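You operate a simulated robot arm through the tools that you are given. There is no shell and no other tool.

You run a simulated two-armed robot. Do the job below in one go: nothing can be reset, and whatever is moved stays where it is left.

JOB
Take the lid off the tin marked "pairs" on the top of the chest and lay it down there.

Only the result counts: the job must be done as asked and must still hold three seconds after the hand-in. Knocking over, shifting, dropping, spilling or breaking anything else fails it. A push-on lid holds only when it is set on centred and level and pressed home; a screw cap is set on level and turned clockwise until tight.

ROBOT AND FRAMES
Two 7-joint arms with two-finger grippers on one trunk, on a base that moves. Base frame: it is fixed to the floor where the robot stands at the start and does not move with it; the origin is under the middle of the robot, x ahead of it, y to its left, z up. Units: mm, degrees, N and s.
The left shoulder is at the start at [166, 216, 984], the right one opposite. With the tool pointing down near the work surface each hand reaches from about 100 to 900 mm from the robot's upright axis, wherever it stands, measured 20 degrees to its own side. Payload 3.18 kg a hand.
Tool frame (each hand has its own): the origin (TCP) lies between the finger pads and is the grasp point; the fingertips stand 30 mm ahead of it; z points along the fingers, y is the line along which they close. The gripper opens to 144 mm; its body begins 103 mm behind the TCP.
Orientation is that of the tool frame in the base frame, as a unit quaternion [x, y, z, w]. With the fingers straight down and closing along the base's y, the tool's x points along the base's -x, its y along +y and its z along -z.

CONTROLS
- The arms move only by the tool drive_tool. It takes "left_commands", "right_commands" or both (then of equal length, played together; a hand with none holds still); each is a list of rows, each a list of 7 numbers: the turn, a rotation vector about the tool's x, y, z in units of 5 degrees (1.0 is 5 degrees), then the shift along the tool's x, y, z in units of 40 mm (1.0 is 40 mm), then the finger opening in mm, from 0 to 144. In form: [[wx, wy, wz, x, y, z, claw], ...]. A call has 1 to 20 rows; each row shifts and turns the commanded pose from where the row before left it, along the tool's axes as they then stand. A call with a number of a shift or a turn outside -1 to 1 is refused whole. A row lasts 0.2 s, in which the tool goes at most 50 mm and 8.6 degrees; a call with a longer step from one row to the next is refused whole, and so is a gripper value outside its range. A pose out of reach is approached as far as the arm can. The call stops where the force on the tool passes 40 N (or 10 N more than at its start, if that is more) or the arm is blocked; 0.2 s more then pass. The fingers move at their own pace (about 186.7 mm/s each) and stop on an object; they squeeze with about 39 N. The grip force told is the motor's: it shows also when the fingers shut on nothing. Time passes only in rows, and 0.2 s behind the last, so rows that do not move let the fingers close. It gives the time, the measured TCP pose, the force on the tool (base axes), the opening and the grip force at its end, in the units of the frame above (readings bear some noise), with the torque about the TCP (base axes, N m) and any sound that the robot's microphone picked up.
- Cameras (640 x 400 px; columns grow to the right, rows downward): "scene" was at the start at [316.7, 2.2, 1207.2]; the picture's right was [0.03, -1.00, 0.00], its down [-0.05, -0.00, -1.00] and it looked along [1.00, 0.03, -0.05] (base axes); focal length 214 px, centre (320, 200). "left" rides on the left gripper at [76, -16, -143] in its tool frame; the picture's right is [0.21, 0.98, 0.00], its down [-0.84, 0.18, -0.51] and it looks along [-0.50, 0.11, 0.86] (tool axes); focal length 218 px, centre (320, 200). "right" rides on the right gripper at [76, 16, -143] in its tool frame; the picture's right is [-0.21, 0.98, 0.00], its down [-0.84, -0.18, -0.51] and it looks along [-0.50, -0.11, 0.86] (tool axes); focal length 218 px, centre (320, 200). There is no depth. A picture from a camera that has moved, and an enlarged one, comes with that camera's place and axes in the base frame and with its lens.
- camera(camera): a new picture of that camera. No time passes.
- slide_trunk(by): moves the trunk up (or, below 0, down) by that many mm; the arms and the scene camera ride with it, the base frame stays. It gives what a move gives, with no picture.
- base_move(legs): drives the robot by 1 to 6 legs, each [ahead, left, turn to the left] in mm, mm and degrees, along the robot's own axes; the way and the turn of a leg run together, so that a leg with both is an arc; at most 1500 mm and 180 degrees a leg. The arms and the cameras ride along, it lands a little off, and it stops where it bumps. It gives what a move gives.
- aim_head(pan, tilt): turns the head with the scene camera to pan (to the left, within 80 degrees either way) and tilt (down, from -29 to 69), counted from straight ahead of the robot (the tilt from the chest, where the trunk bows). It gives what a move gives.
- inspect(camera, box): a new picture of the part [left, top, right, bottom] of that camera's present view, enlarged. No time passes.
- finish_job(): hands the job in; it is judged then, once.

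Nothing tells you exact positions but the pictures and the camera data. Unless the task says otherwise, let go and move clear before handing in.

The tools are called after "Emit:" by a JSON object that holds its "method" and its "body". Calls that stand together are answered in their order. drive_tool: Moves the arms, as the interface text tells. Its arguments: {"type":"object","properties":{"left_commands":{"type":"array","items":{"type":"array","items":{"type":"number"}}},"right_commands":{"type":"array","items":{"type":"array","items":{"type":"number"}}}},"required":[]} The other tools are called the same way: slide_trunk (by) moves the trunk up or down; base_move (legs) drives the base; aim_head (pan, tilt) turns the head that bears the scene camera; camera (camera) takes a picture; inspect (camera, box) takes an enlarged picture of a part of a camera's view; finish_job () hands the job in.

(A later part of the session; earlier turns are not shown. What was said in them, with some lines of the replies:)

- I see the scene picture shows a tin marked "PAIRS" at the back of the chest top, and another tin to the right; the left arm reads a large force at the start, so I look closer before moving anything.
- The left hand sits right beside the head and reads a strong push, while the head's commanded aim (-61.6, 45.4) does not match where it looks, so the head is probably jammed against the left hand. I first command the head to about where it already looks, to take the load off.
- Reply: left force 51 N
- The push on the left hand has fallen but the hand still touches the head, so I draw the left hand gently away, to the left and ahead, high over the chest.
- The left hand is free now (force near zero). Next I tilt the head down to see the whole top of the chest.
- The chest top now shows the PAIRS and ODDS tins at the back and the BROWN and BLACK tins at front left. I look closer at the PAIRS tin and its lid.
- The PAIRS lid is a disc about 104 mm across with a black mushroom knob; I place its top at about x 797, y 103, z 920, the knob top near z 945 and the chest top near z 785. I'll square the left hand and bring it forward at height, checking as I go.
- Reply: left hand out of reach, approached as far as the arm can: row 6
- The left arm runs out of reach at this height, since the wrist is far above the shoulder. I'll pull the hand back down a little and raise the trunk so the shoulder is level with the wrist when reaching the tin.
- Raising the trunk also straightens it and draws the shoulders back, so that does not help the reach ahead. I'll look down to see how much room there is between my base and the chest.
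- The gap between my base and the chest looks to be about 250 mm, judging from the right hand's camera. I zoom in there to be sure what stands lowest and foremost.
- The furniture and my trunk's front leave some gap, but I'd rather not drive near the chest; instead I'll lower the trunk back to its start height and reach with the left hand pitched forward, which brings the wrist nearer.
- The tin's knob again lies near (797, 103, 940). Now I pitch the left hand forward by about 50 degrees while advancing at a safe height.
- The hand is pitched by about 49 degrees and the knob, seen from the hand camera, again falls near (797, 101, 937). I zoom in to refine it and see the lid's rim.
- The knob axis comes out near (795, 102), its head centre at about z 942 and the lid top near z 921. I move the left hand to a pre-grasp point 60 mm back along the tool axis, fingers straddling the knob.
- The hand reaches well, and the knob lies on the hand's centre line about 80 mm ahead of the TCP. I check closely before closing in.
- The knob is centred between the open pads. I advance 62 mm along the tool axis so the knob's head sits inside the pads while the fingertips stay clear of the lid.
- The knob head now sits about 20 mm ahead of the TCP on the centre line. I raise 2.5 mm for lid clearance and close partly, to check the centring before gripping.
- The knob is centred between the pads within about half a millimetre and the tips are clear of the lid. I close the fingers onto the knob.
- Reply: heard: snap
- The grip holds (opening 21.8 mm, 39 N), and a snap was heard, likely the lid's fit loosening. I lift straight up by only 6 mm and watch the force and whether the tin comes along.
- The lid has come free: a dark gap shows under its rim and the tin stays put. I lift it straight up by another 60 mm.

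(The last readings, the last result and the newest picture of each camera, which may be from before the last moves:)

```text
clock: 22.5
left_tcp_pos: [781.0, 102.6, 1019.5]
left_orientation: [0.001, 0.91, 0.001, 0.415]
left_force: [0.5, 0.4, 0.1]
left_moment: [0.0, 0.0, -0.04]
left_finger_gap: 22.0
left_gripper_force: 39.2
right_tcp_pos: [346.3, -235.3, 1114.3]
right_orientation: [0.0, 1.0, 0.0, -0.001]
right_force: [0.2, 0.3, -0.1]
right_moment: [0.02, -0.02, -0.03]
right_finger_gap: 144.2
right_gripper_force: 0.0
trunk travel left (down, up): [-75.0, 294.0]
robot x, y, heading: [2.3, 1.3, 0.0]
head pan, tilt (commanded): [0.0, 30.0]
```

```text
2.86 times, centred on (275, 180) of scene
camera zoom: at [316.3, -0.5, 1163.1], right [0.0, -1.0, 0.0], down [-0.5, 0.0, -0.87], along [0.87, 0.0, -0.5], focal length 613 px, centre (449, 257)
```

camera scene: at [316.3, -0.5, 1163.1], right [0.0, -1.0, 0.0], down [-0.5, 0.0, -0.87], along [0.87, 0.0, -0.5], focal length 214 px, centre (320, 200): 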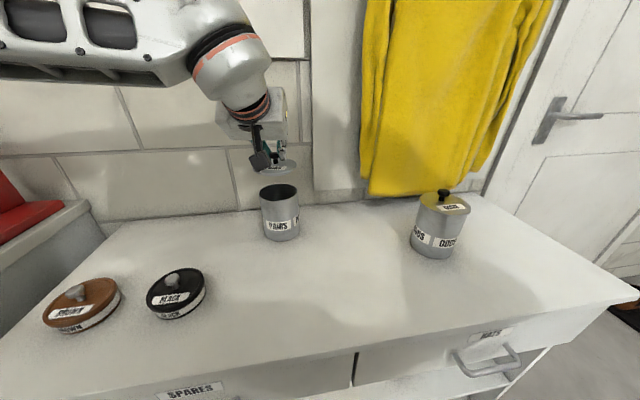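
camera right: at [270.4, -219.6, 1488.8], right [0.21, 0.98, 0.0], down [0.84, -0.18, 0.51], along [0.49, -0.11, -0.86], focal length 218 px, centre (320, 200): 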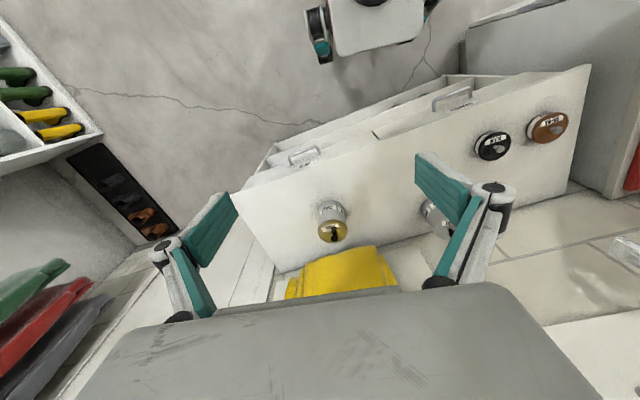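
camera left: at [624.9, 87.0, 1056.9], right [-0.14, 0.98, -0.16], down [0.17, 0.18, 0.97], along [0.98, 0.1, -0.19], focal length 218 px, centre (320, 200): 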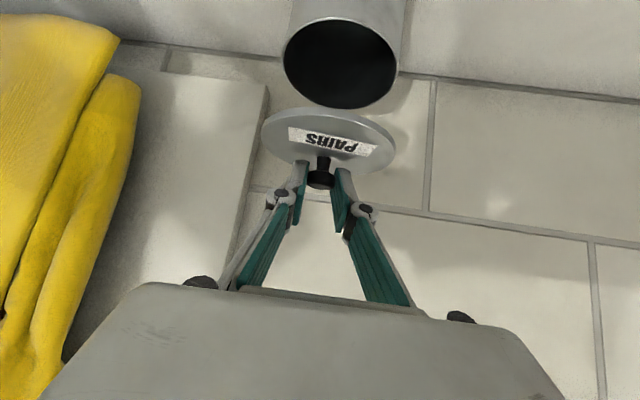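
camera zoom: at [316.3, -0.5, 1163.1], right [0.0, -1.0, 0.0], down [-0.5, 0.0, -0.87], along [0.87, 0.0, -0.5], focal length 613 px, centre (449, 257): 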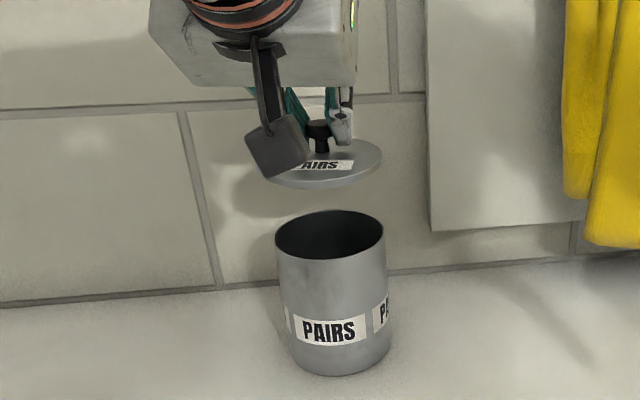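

The lid is off and level in the hand, and the open tin stands where it was. I carry the lid back and a little to the right at this height, towards the clear middle of the chest top around (635, 60).

Emit:
{"method": "drive_tool", "body": {"left_commands": [[0, 0, 0, 0.2, -0.08, -0.231, 0], [0, 0, 0, 0.327, -0.134, -0.378, 0], [0, 0, 0, 0.327, -0.134, -0.378, 0], [0, 0, 0, 0.327, -0.134, -0.378, 0], [0, 0, 0, 0.327, -0.134, -0.378, 0], [0, 0, 0, 0.327, -0.134, -0.378, 0], [0, 0, 0, 0.327, -0.134, -0.378, 0], [0, 0, 0, 0.327, -0.134, -0.378, 0], [0, 0, 0, 0.127, -0.055, -0.147, 0], [0, 0, 0, 0, 0, 0, 0]]}}

Emit:
{"method": "camera", "body": {"camera": "left"}}

Emit:
{"method": "camera", "body": {"camera": "scene"}}

```text
clock: 24.7
left_tcp_pos: [622.4, 59.8, 1020.2]
left_orientation: [0.001, 0.91, 0.0, 0.415]
left_force: [0.4, 0.3, -0.6]
left_moment: [0.0, 0.0, 0.02]
left_finger_gap: 22.0
left_gripper_force: 39.1
right_tcp_pos: [346.6, -236.2, 1114.6]
right_orientation: [0.001, 1.0, -0.001, 0.0]
right_force: [-0.4, -0.1, -0.5]
right_moment: [0.02, -0.02, 0.01]
right_finger_gap: 143.7
right_gripper_force: 0.0
trunk travel left (down, up): [-75.0, 294.0]
robot x, y, heading: [1.2, -0.9, -0.0]
head pan, tilt (commanded): [0.0, 30.0]
```

```text
taken
camera left: at [465.0, 44.4, 1056.7], right [-0.14, 0.98, -0.16], down [0.17, 0.18, 0.97], along [0.98, 0.1, -0.19], focal length 218 px, centre (320, 200)
```

left: 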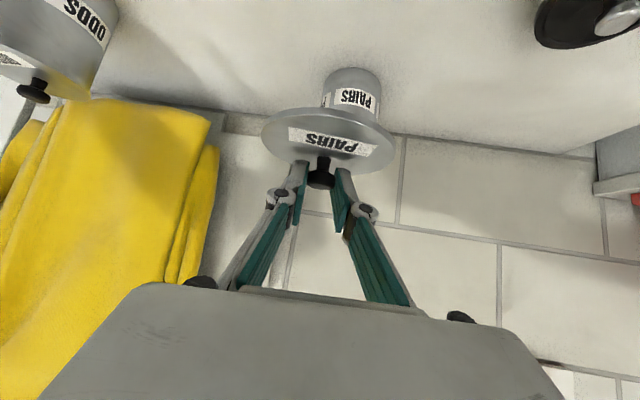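

```text
taken
camera scene: at [316.1, -0.5, 1163.2], right [0.0, -1.0, 0.0], down [-0.5, 0.0, -0.87], along [0.87, 0.0, -0.5], focal length 214 px, centre (320, 200)
```

scene: 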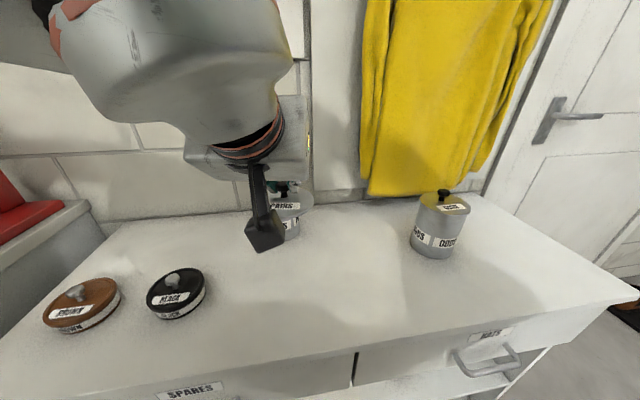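

The lid is now over the clear middle of the chest top, with the open tin well ahead. I lower it straight down by 140 mm.

Emit:
{"method": "drive_tool", "body": {"left_commands": [[0, 0, 0, 0.2, 0, 0.173, 0], [0, 0, 0, 0.378, 0, 0.327, 0], [0, 0, 0, 0.378, 0, 0.327, 0], [0, 0, 0, 0.378, 0, 0.327, 0], [0, 0, 0, 0.378, 0, 0.327, 0], [0, 0, 0, 0.378, 0, 0.327, 0], [0, 0, 0, 0.378, 0, 0.327, 0], [0, 0, 0, 0.178, 0, 0.154, 0], [0, 0, 0, 0, 0, 0, 0]]}}

Emit:
{"method": "camera", "body": {"camera": "left"}}

Emit:
{"method": "camera", "body": {"camera": "scene"}}

Emit:
{"method": "camera", "body": {"camera": "right"}}

```text
clock: 26.7
left_tcp_pos: [621.9, 60.7, 880.8]
left_orientation: [0.0, 0.91, 0.001, 0.415]
left_force: [0.2, -0.5, -0.2]
left_moment: [-0.04, -0.03, 0.0]
left_finger_gap: 21.8
left_gripper_force: 38.7
right_tcp_pos: [345.5, -236.5, 1115.3]
right_orientation: [0.0, 1.0, 0.0, -0.001]
right_force: [-0.1, 0.0, -0.2]
right_moment: [0.04, 0.01, -0.03]
right_finger_gap: 144.1
right_gripper_force: 0.0
trunk travel left (down, up): [-75.0, 294.0]
robot x, y, heading: [-0.3, 1.2, 0.0]
head pan, tilt (commanded): [0.0, 30.0]
```

```text
taken
camera left: at [464.8, 44.6, 916.3], right [-0.14, 0.98, -0.16], down [0.17, 0.18, 0.97], along [0.98, 0.1, -0.19], focal length 218 px, centre (320, 200)
```

left: 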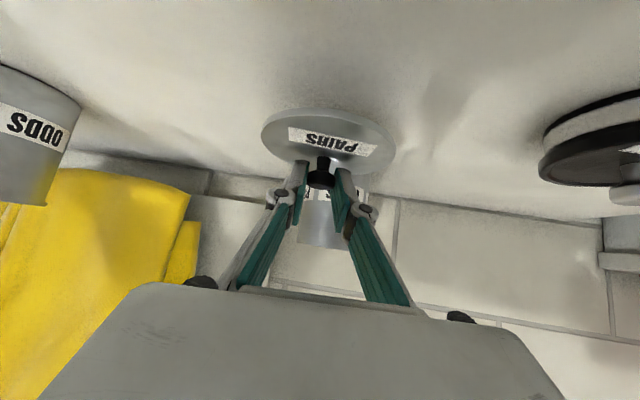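

```text
taken
camera scene: at [316.0, -0.5, 1163.3], right [0.0, -1.0, 0.0], down [-0.5, 0.0, -0.87], along [0.87, 0.0, -0.5], focal length 214 px, centre (320, 200)
```

scene: 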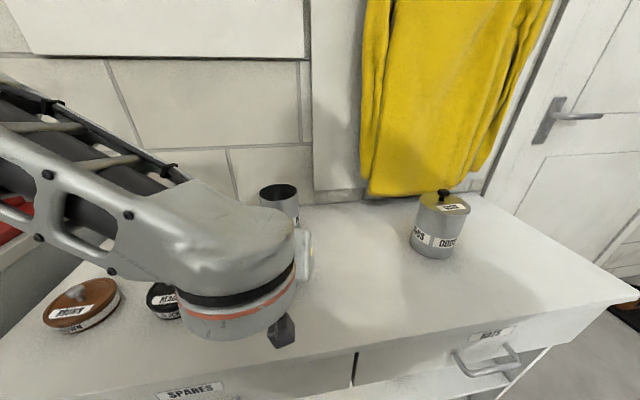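

```text
taken
camera right: at [270.4, -219.6, 1258.9], right [0.21, 0.98, 0.0], down [0.84, -0.18, 0.51], along [0.49, -0.11, -0.86], focal length 218 px, centre (320, 200)
```

right: 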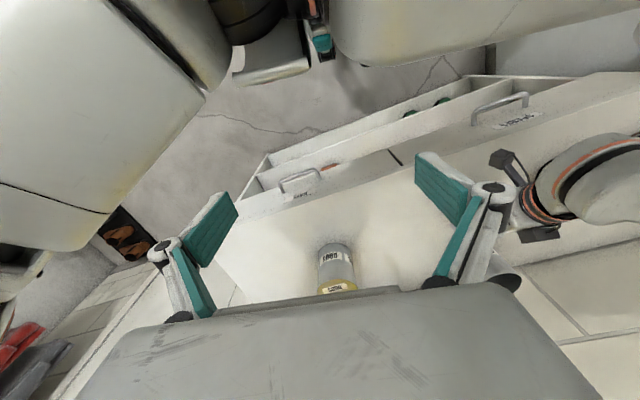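

The arm's forearm stays well above the small tins. I lower a further 38 mm, then look again before feeling for the surface.

Emit:
{"method": "drive_tool", "body": {"left_commands": [[0, 0, 0, 0.18, 0, 0.156, 0], [0, 0, 0, 0.18, 0, 0.156, 0], [0, 0, 0, 0.18, 0, 0.156, 0], [0, 0, 0, 0.18, 0, 0.156, 0], [0, 0, 0, 0, 0, 0, 0]]}}

Emit:
{"method": "camera", "body": {"camera": "left"}}

Emit:
{"method": "camera", "body": {"camera": "scene"}}

```text
clock: 27.9
left_tcp_pos: [622.1, 58.4, 842.4]
left_orientation: [0.0, 0.91, 0.001, 0.416]
left_force: [0.4, -0.6, 0.2]
left_moment: [0.0, 0.04, 0.0]
left_finger_gap: 21.9
left_gripper_force: 39.1
right_tcp_pos: [345.7, -236.4, 1114.1]
right_orientation: [0.001, 1.0, -0.001, -0.001]
right_force: [-0.8, 0.8, -0.5]
right_moment: [0.01, -0.03, 0.03]
right_finger_gap: 144.2
right_gripper_force: 0.1
trunk travel left (down, up): [-75.0, 294.0]
robot x, y, heading: [-1.1, 1.6, 0.0]
head pan, tilt (commanded): [0.0, 30.0]
```

```text
taken
camera left: at [464.6, 44.2, 879.0], right [-0.14, 0.98, -0.16], down [0.17, 0.18, 0.97], along [0.98, 0.1, -0.19], focal length 218 px, centre (320, 200)
```

left: 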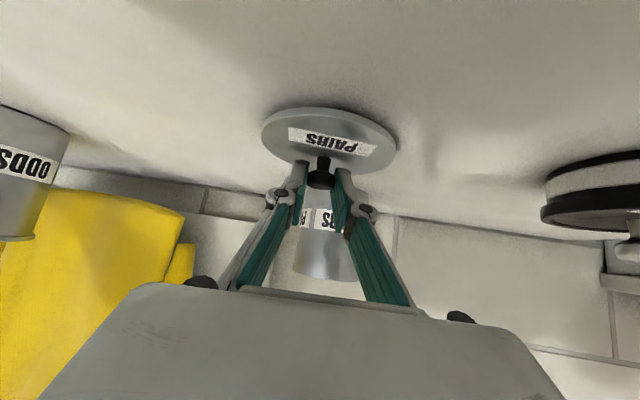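

```text
taken
camera scene: at [316.0, -0.5, 1163.3], right [0.0, -1.0, 0.0], down [-0.5, 0.0, -0.87], along [0.87, 0.0, -0.5], focal length 214 px, centre (320, 200)
```

scene: 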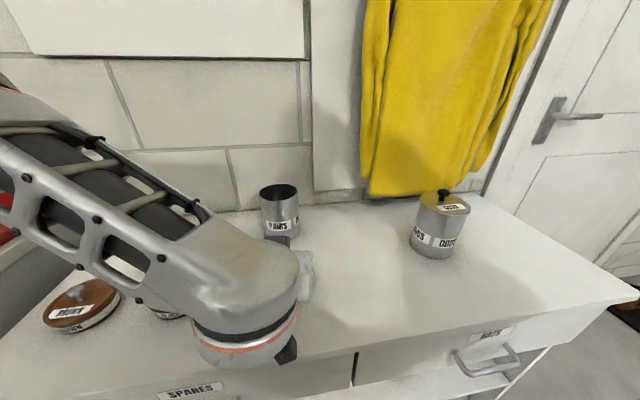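

The lid is close above the surface now. I zoom in on the lid's rim and its shadow to judge the gap.

Emit:
{"method": "inspect", "body": {"camera": "left", "box": [240, 80, 420, 210]}}

Emit:
{"method": "drive_tool", "body": {"left_commands": [[0, 0, 0, 0.0378, 0, 0.0327, 0], [0, 0, 0, 0.0378, 0, 0.0327, 0], [0, 0, 0, 0, 0, 0, 0]]}}

Emit:
{"method": "inspect", "body": {"camera": "left", "box": [240, 80, 420, 210]}}

```text
3.08 times, centred on (330, 145) of left
camera zoom: at [464.6, 44.2, 879.0], right [-0.14, 0.98, -0.16], down [0.17, 0.18, 0.97], along [0.98, 0.1, -0.19], focal length 672 px, centre (289, 369)
```

zoom: 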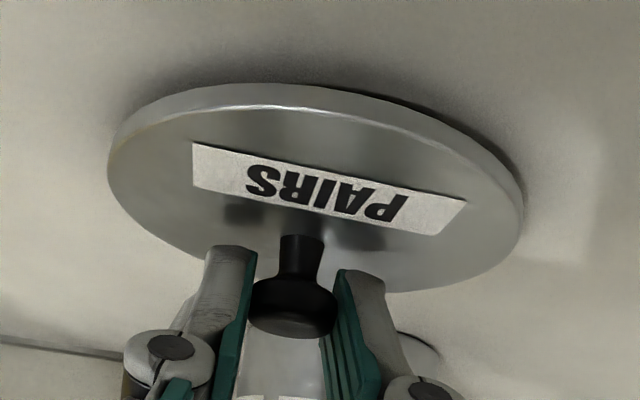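

```text
clock: 28.7
left_tcp_pos: [621.5, 60.2, 842.4]
left_orientation: [0.0, 0.908, -0.001, 0.419]
left_force: [0.1, 2.2, 18.9]
left_moment: [-0.02, 0.23, 0.04]
left_finger_gap: 22.0
left_gripper_force: 39.0
right_tcp_pos: [344.2, -235.9, 1115.1]
right_orientation: [0.0, 1.0, 0.0, 0.002]
right_force: [-0.5, 0.1, -1.1]
right_moment: [0.02, 0.0, 0.02]
right_finger_gap: 143.9
right_gripper_force: 0.1
trunk travel left (down, up): [-75.0, 294.0]
robot x, y, heading: [3.3, 2.0, -0.1]
head pan, tilt (commanded): [0.0, 30.0]
```

```text
3.08 times, centred on (330, 145) of left
camera zoom: at [464.4, 44.0, 877.2], right [-0.13, 0.98, -0.16], down [0.16, 0.18, 0.97], along [0.98, 0.1, -0.18], focal length 672 px, centre (289, 369)
```

zoom: 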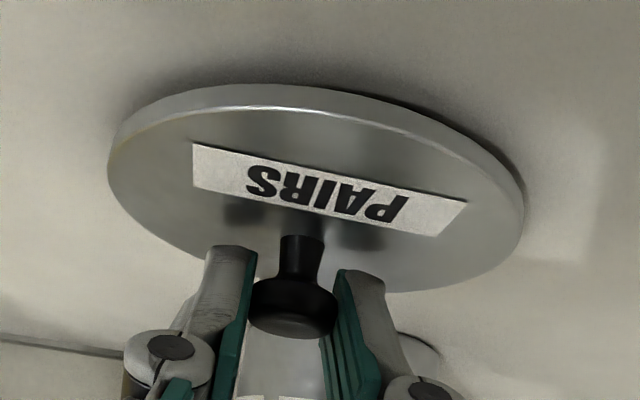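

Contact: 19 N upward with the lid down on the chest top. I ease the push off by about 3.5 mm so the hand won't jerk, and check the force before letting go.

Emit:
{"method": "drive_tool", "body": {"left_commands": [[0, 0, 0, -0.033, 0, -0.0285, 0], [0, 0, 0, -0.028, 0, -0.024, 0], [0, 0, 0, 0, 0, 0, 0]]}}

Emit:
{"method": "inspect", "body": {"camera": "left", "box": [240, 80, 420, 210]}}

```text
clock: 29.5
left_tcp_pos: [622.4, 59.4, 842.8]
left_orientation: [0.002, 0.91, 0.0, 0.415]
left_force: [4.8, -0.8, 10.4]
left_moment: [-0.03, -0.32, 0.02]
left_finger_gap: 21.7
left_gripper_force: 38.5
right_tcp_pos: [344.6, -235.5, 1114.3]
right_orientation: [0.0, 1.0, 0.0, -0.001]
right_force: [-0.4, -0.7, -0.4]
right_moment: [0.02, -0.02, 0.02]
right_finger_gap: 143.9
right_gripper_force: 0.1
trunk travel left (down, up): [-75.0, 294.0]
robot x, y, heading: [-0.6, -1.6, 0.1]
head pan, tilt (commanded): [0.0, 30.0]
```

```text
3.08 times, centred on (330, 145) of left
camera zoom: at [464.4, 44.1, 878.1], right [-0.13, 0.98, -0.16], down [0.17, 0.18, 0.97], along [0.98, 0.1, -0.19], focal length 672 px, centre (289, 369)
```

zoom: 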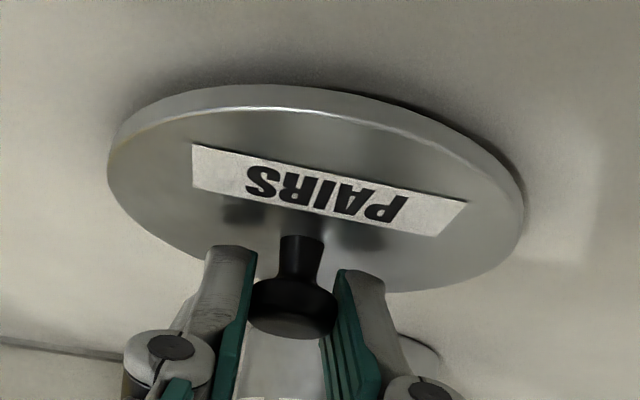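

Some 10 N still push up, so I ease another 1.5 mm.

Emit:
{"method": "drive_tool", "body": {"left_commands": [[0, 0, 0, -0.0283, 0, -0.0245, 0], [0, 0, 0, 0, 0, 0, 0]]}}

```text
clock: 30.1
left_tcp_pos: [620.3, 59.3, 841.1]
left_orientation: [0.001, 0.91, 0.001, 0.414]
left_force: [0.1, -1.4, 3.1]
left_moment: [-0.07, -0.15, -0.08]
left_finger_gap: 21.7
left_gripper_force: 39.4
right_tcp_pos: [345.6, -235.5, 1114.6]
right_orientation: [0.0, 1.0, 0.0, -0.001]
right_force: [-0.2, 0.6, -0.3]
right_moment: [0.0, 0.0, 0.01]
right_finger_gap: 144.1
right_gripper_force: 0.0
trunk travel left (down, up): [-75.0, 294.0]
robot x, y, heading: [-0.5, 0.6, 0.1]
head pan, tilt (commanded): [0.0, 30.0]
```

The load is down to about 3 N, so the lid rests lightly on the chest top. I open the fingers gently.

Emit:
{"method": "drive_tool", "body": {"left_commands": [[0, 0, 0, 0, 0, 0, 26], [0, 0, 0, 0, 0, 0, 34], [0, 0, 0, 0, 0, 0, 50], [0, 0, 0, 0, 0, 0, 60], [0, 0, 0, 0, 0, 0, 60]]}}

Emit:
{"method": "inspect", "body": {"camera": "left", "box": [220, 80, 420, 220]}}

```text
clock: 31.3
left_tcp_pos: [621.7, 59.7, 843.2]
left_orientation: [0.001, 0.91, 0.0, 0.415]
left_force: [1.1, -0.4, -0.4]
left_moment: [0.02, -0.02, -0.03]
left_finger_gap: 59.8
left_gripper_force: 0.0
right_tcp_pos: [346.1, -235.4, 1115.1]
right_orientation: [0.0, 1.0, 0.0, -0.001]
right_force: [-0.2, 0.0, 0.2]
right_moment: [0.01, 0.02, 0.02]
right_finger_gap: 143.9
right_gripper_force: 0.1
trunk travel left (down, up): [-75.0, 294.0]
robot x, y, heading: [3.8, -0.0, -0.1]
head pan, tilt (commanded): [0.0, 30.0]
```

```text
2.86 times, centred on (320, 150) of left
camera zoom: at [464.6, 44.3, 879.6], right [-0.14, 0.98, -0.16], down [0.17, 0.18, 0.97], along [0.98, 0.1, -0.19], focal length 624 px, centre (320, 343)
```

zoom: 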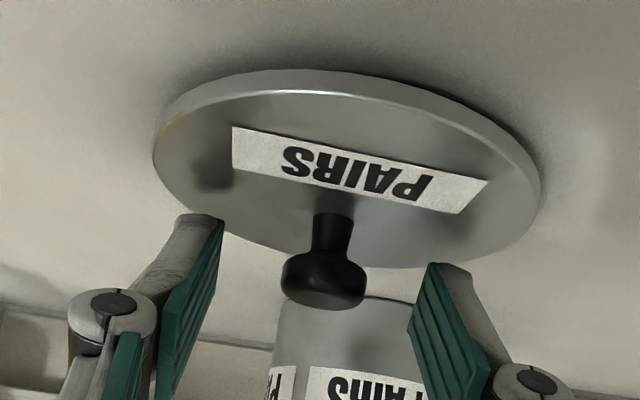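

The lid lies on the chest top and the fingers are clear of the knob. I raise the hand straight up, away from the lid.

Emit:
{"method": "drive_tool", "body": {"left_commands": [[0, 0, 0, -0.1, 0, -0.0865, 60], [0, 0, 0, -0.19, 0, -0.164, 60], [0, 0, 0, -0.378, 0, -0.327, 60], [0, 0, 0, -0.378, 0, -0.327, 60], [0, 0, 0, -0.378, 0, -0.327, 60], [0, 0, 0, -0.378, 0, -0.327, 60], [0, 0, 0, -0.378, 0, -0.327, 60], [0, 0, 0, -0.378, 0, -0.327, 60], [0, 0, 0, -0.378, 0, -0.327, 60], [0, 0, 0, 0, 0, 0, 60]]}}

Emit:
{"method": "camera", "body": {"camera": "left"}}

Emit:
{"method": "camera", "body": {"camera": "scene"}}

```text
clock: 33.5
left_tcp_pos: [621.4, 60.7, 998.7]
left_orientation: [0.001, 0.91, 0.0, 0.415]
left_force: [0.7, 0.4, 0.5]
left_moment: [0.03, -0.02, 0.02]
left_finger_gap: 60.0
left_gripper_force: 0.1
right_tcp_pos: [345.3, -236.0, 1113.2]
right_orientation: [0.001, 1.0, 0.0, -0.001]
right_force: [-0.5, 0.2, -1.2]
right_moment: [0.0, -0.02, 0.0]
right_finger_gap: 144.0
right_gripper_force: 0.1
trunk travel left (down, up): [-75.0, 294.0]
robot x, y, heading: [1.4, -0.7, 0.1]
head pan, tilt (commanded): [0.0, 30.0]
```

```text
taken
camera left: at [464.4, 44.1, 1035.6], right [-0.14, 0.98, -0.16], down [0.17, 0.18, 0.97], along [0.98, 0.1, -0.19], focal length 218 px, centre (320, 200)
```

left: 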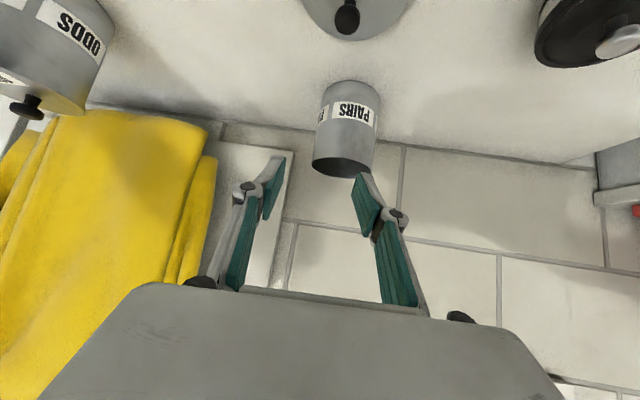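

```text
taken
camera scene: at [316.2, -0.5, 1163.1], right [0.0, -1.0, 0.0], down [-0.5, 0.0, -0.87], along [0.87, 0.0, -0.5], focal length 214 px, centre (320, 200)
```

scene: 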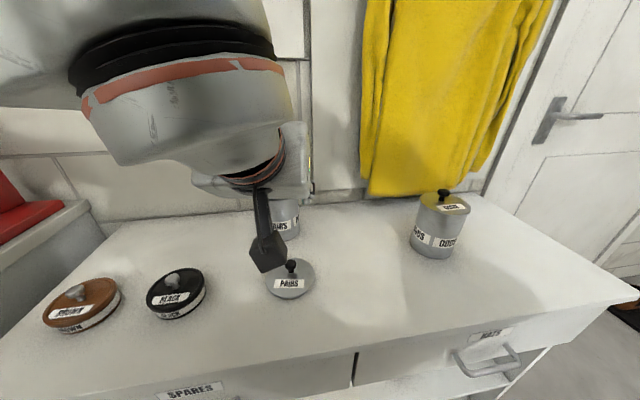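

The lid lies with its knob up in the middle of the chest top and the tin stands open behind it. I move the hand a little further left and up for a clear last look.

Emit:
{"method": "drive_tool", "body": {"left_commands": [[0, 0, 0, -0.3, 0.4, -0.26, 60], [0, 0, 0, -0.3, 0.5, -0.26, 60], [0, 0, 0, -0.3, 0.5, -0.26, 60], [0, 0, 0, 0, 0.5, 0, 60], [0, 0, 0, 0, 0.5, 0, 60], [0, 0, 0, 0, 0, 0, 60]]}}

Emit:
{"method": "camera", "body": {"camera": "scene"}}

Emit:
{"method": "inspect", "body": {"camera": "scene", "box": [230, 160, 350, 310]}}

```text
clock: 34.9
left_tcp_pos: [621.8, 155.2, 1047.1]
left_orientation: [0.001, 0.909, 0.0, 0.416]
left_force: [0.7, -0.5, -0.2]
left_moment: [0.0, 0.01, 0.02]
left_finger_gap: 59.9
left_gripper_force: 0.1
right_tcp_pos: [345.9, -236.4, 1114.8]
right_orientation: [0.001, 1.0, 0.0, -0.001]
right_force: [0.7, 0.5, 0.9]
right_moment: [0.0, -0.01, 0.0]
right_finger_gap: 144.2
right_gripper_force: 0.0
trunk travel left (down, up): [-75.0, 294.0]
robot x, y, heading: [0.7, -1.8, 0.0]
head pan, tilt (commanded): [0.0, 30.0]
```

```text
taken
camera scene: at [316.1, -0.8, 1163.2], right [0.0, -1.0, 0.0], down [-0.5, 0.0, -0.87], along [0.87, 0.0, -0.5], focal length 214 px, centre (320, 200)
```

scene: 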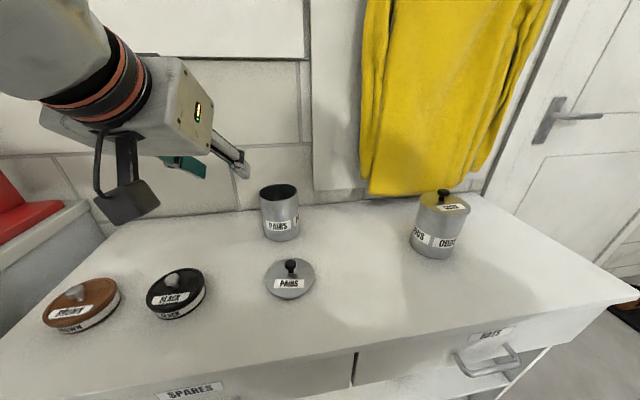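

```text
2.67 times, centred on (290, 235) of scene
camera zoom: at [316.1, -0.8, 1163.2], right [0.0, -1.0, 0.0], down [-0.5, 0.0, -0.87], along [0.87, 0.0, -0.5], focal length 572 px, centre (400, 107)
```

zoom: 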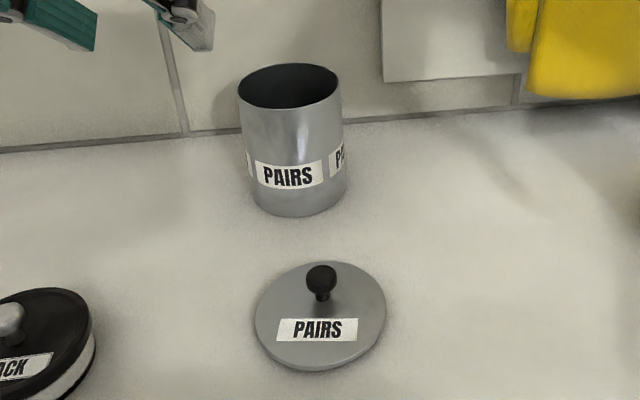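

The lid lies flat, knob up, on the clear middle of the chest top. The "PAIRS" tin stands open in its old place, the other tins have not moved, and both hands are clear, so I hand the job in.

Emit:
{"method": "finish_job", "body": {}}

```text
The job is handed in.
```

I took the lid off the "PAIRS" tin. It now lies flat, knob up, in the clear middle of the chest top, about 165 mm in front of the tin. The job is handed in, but I have not seen the verdict.

- **Tin:** it did not lift with the lid. In the last picture it stands open where it was.
- **Lid:** a snap was heard as the fingers gripped the knob. I took it to be the lid's fit giving way. The lid then lifted off with almost no force.
- **Everything else:** the "ODDS", "BLACK" and "BROWN" tins and the yellow sweater look unmoved in the last picture.
- **Robot:** at the start the left hand was pressed against the head. I freed it first, and the base never left its place.
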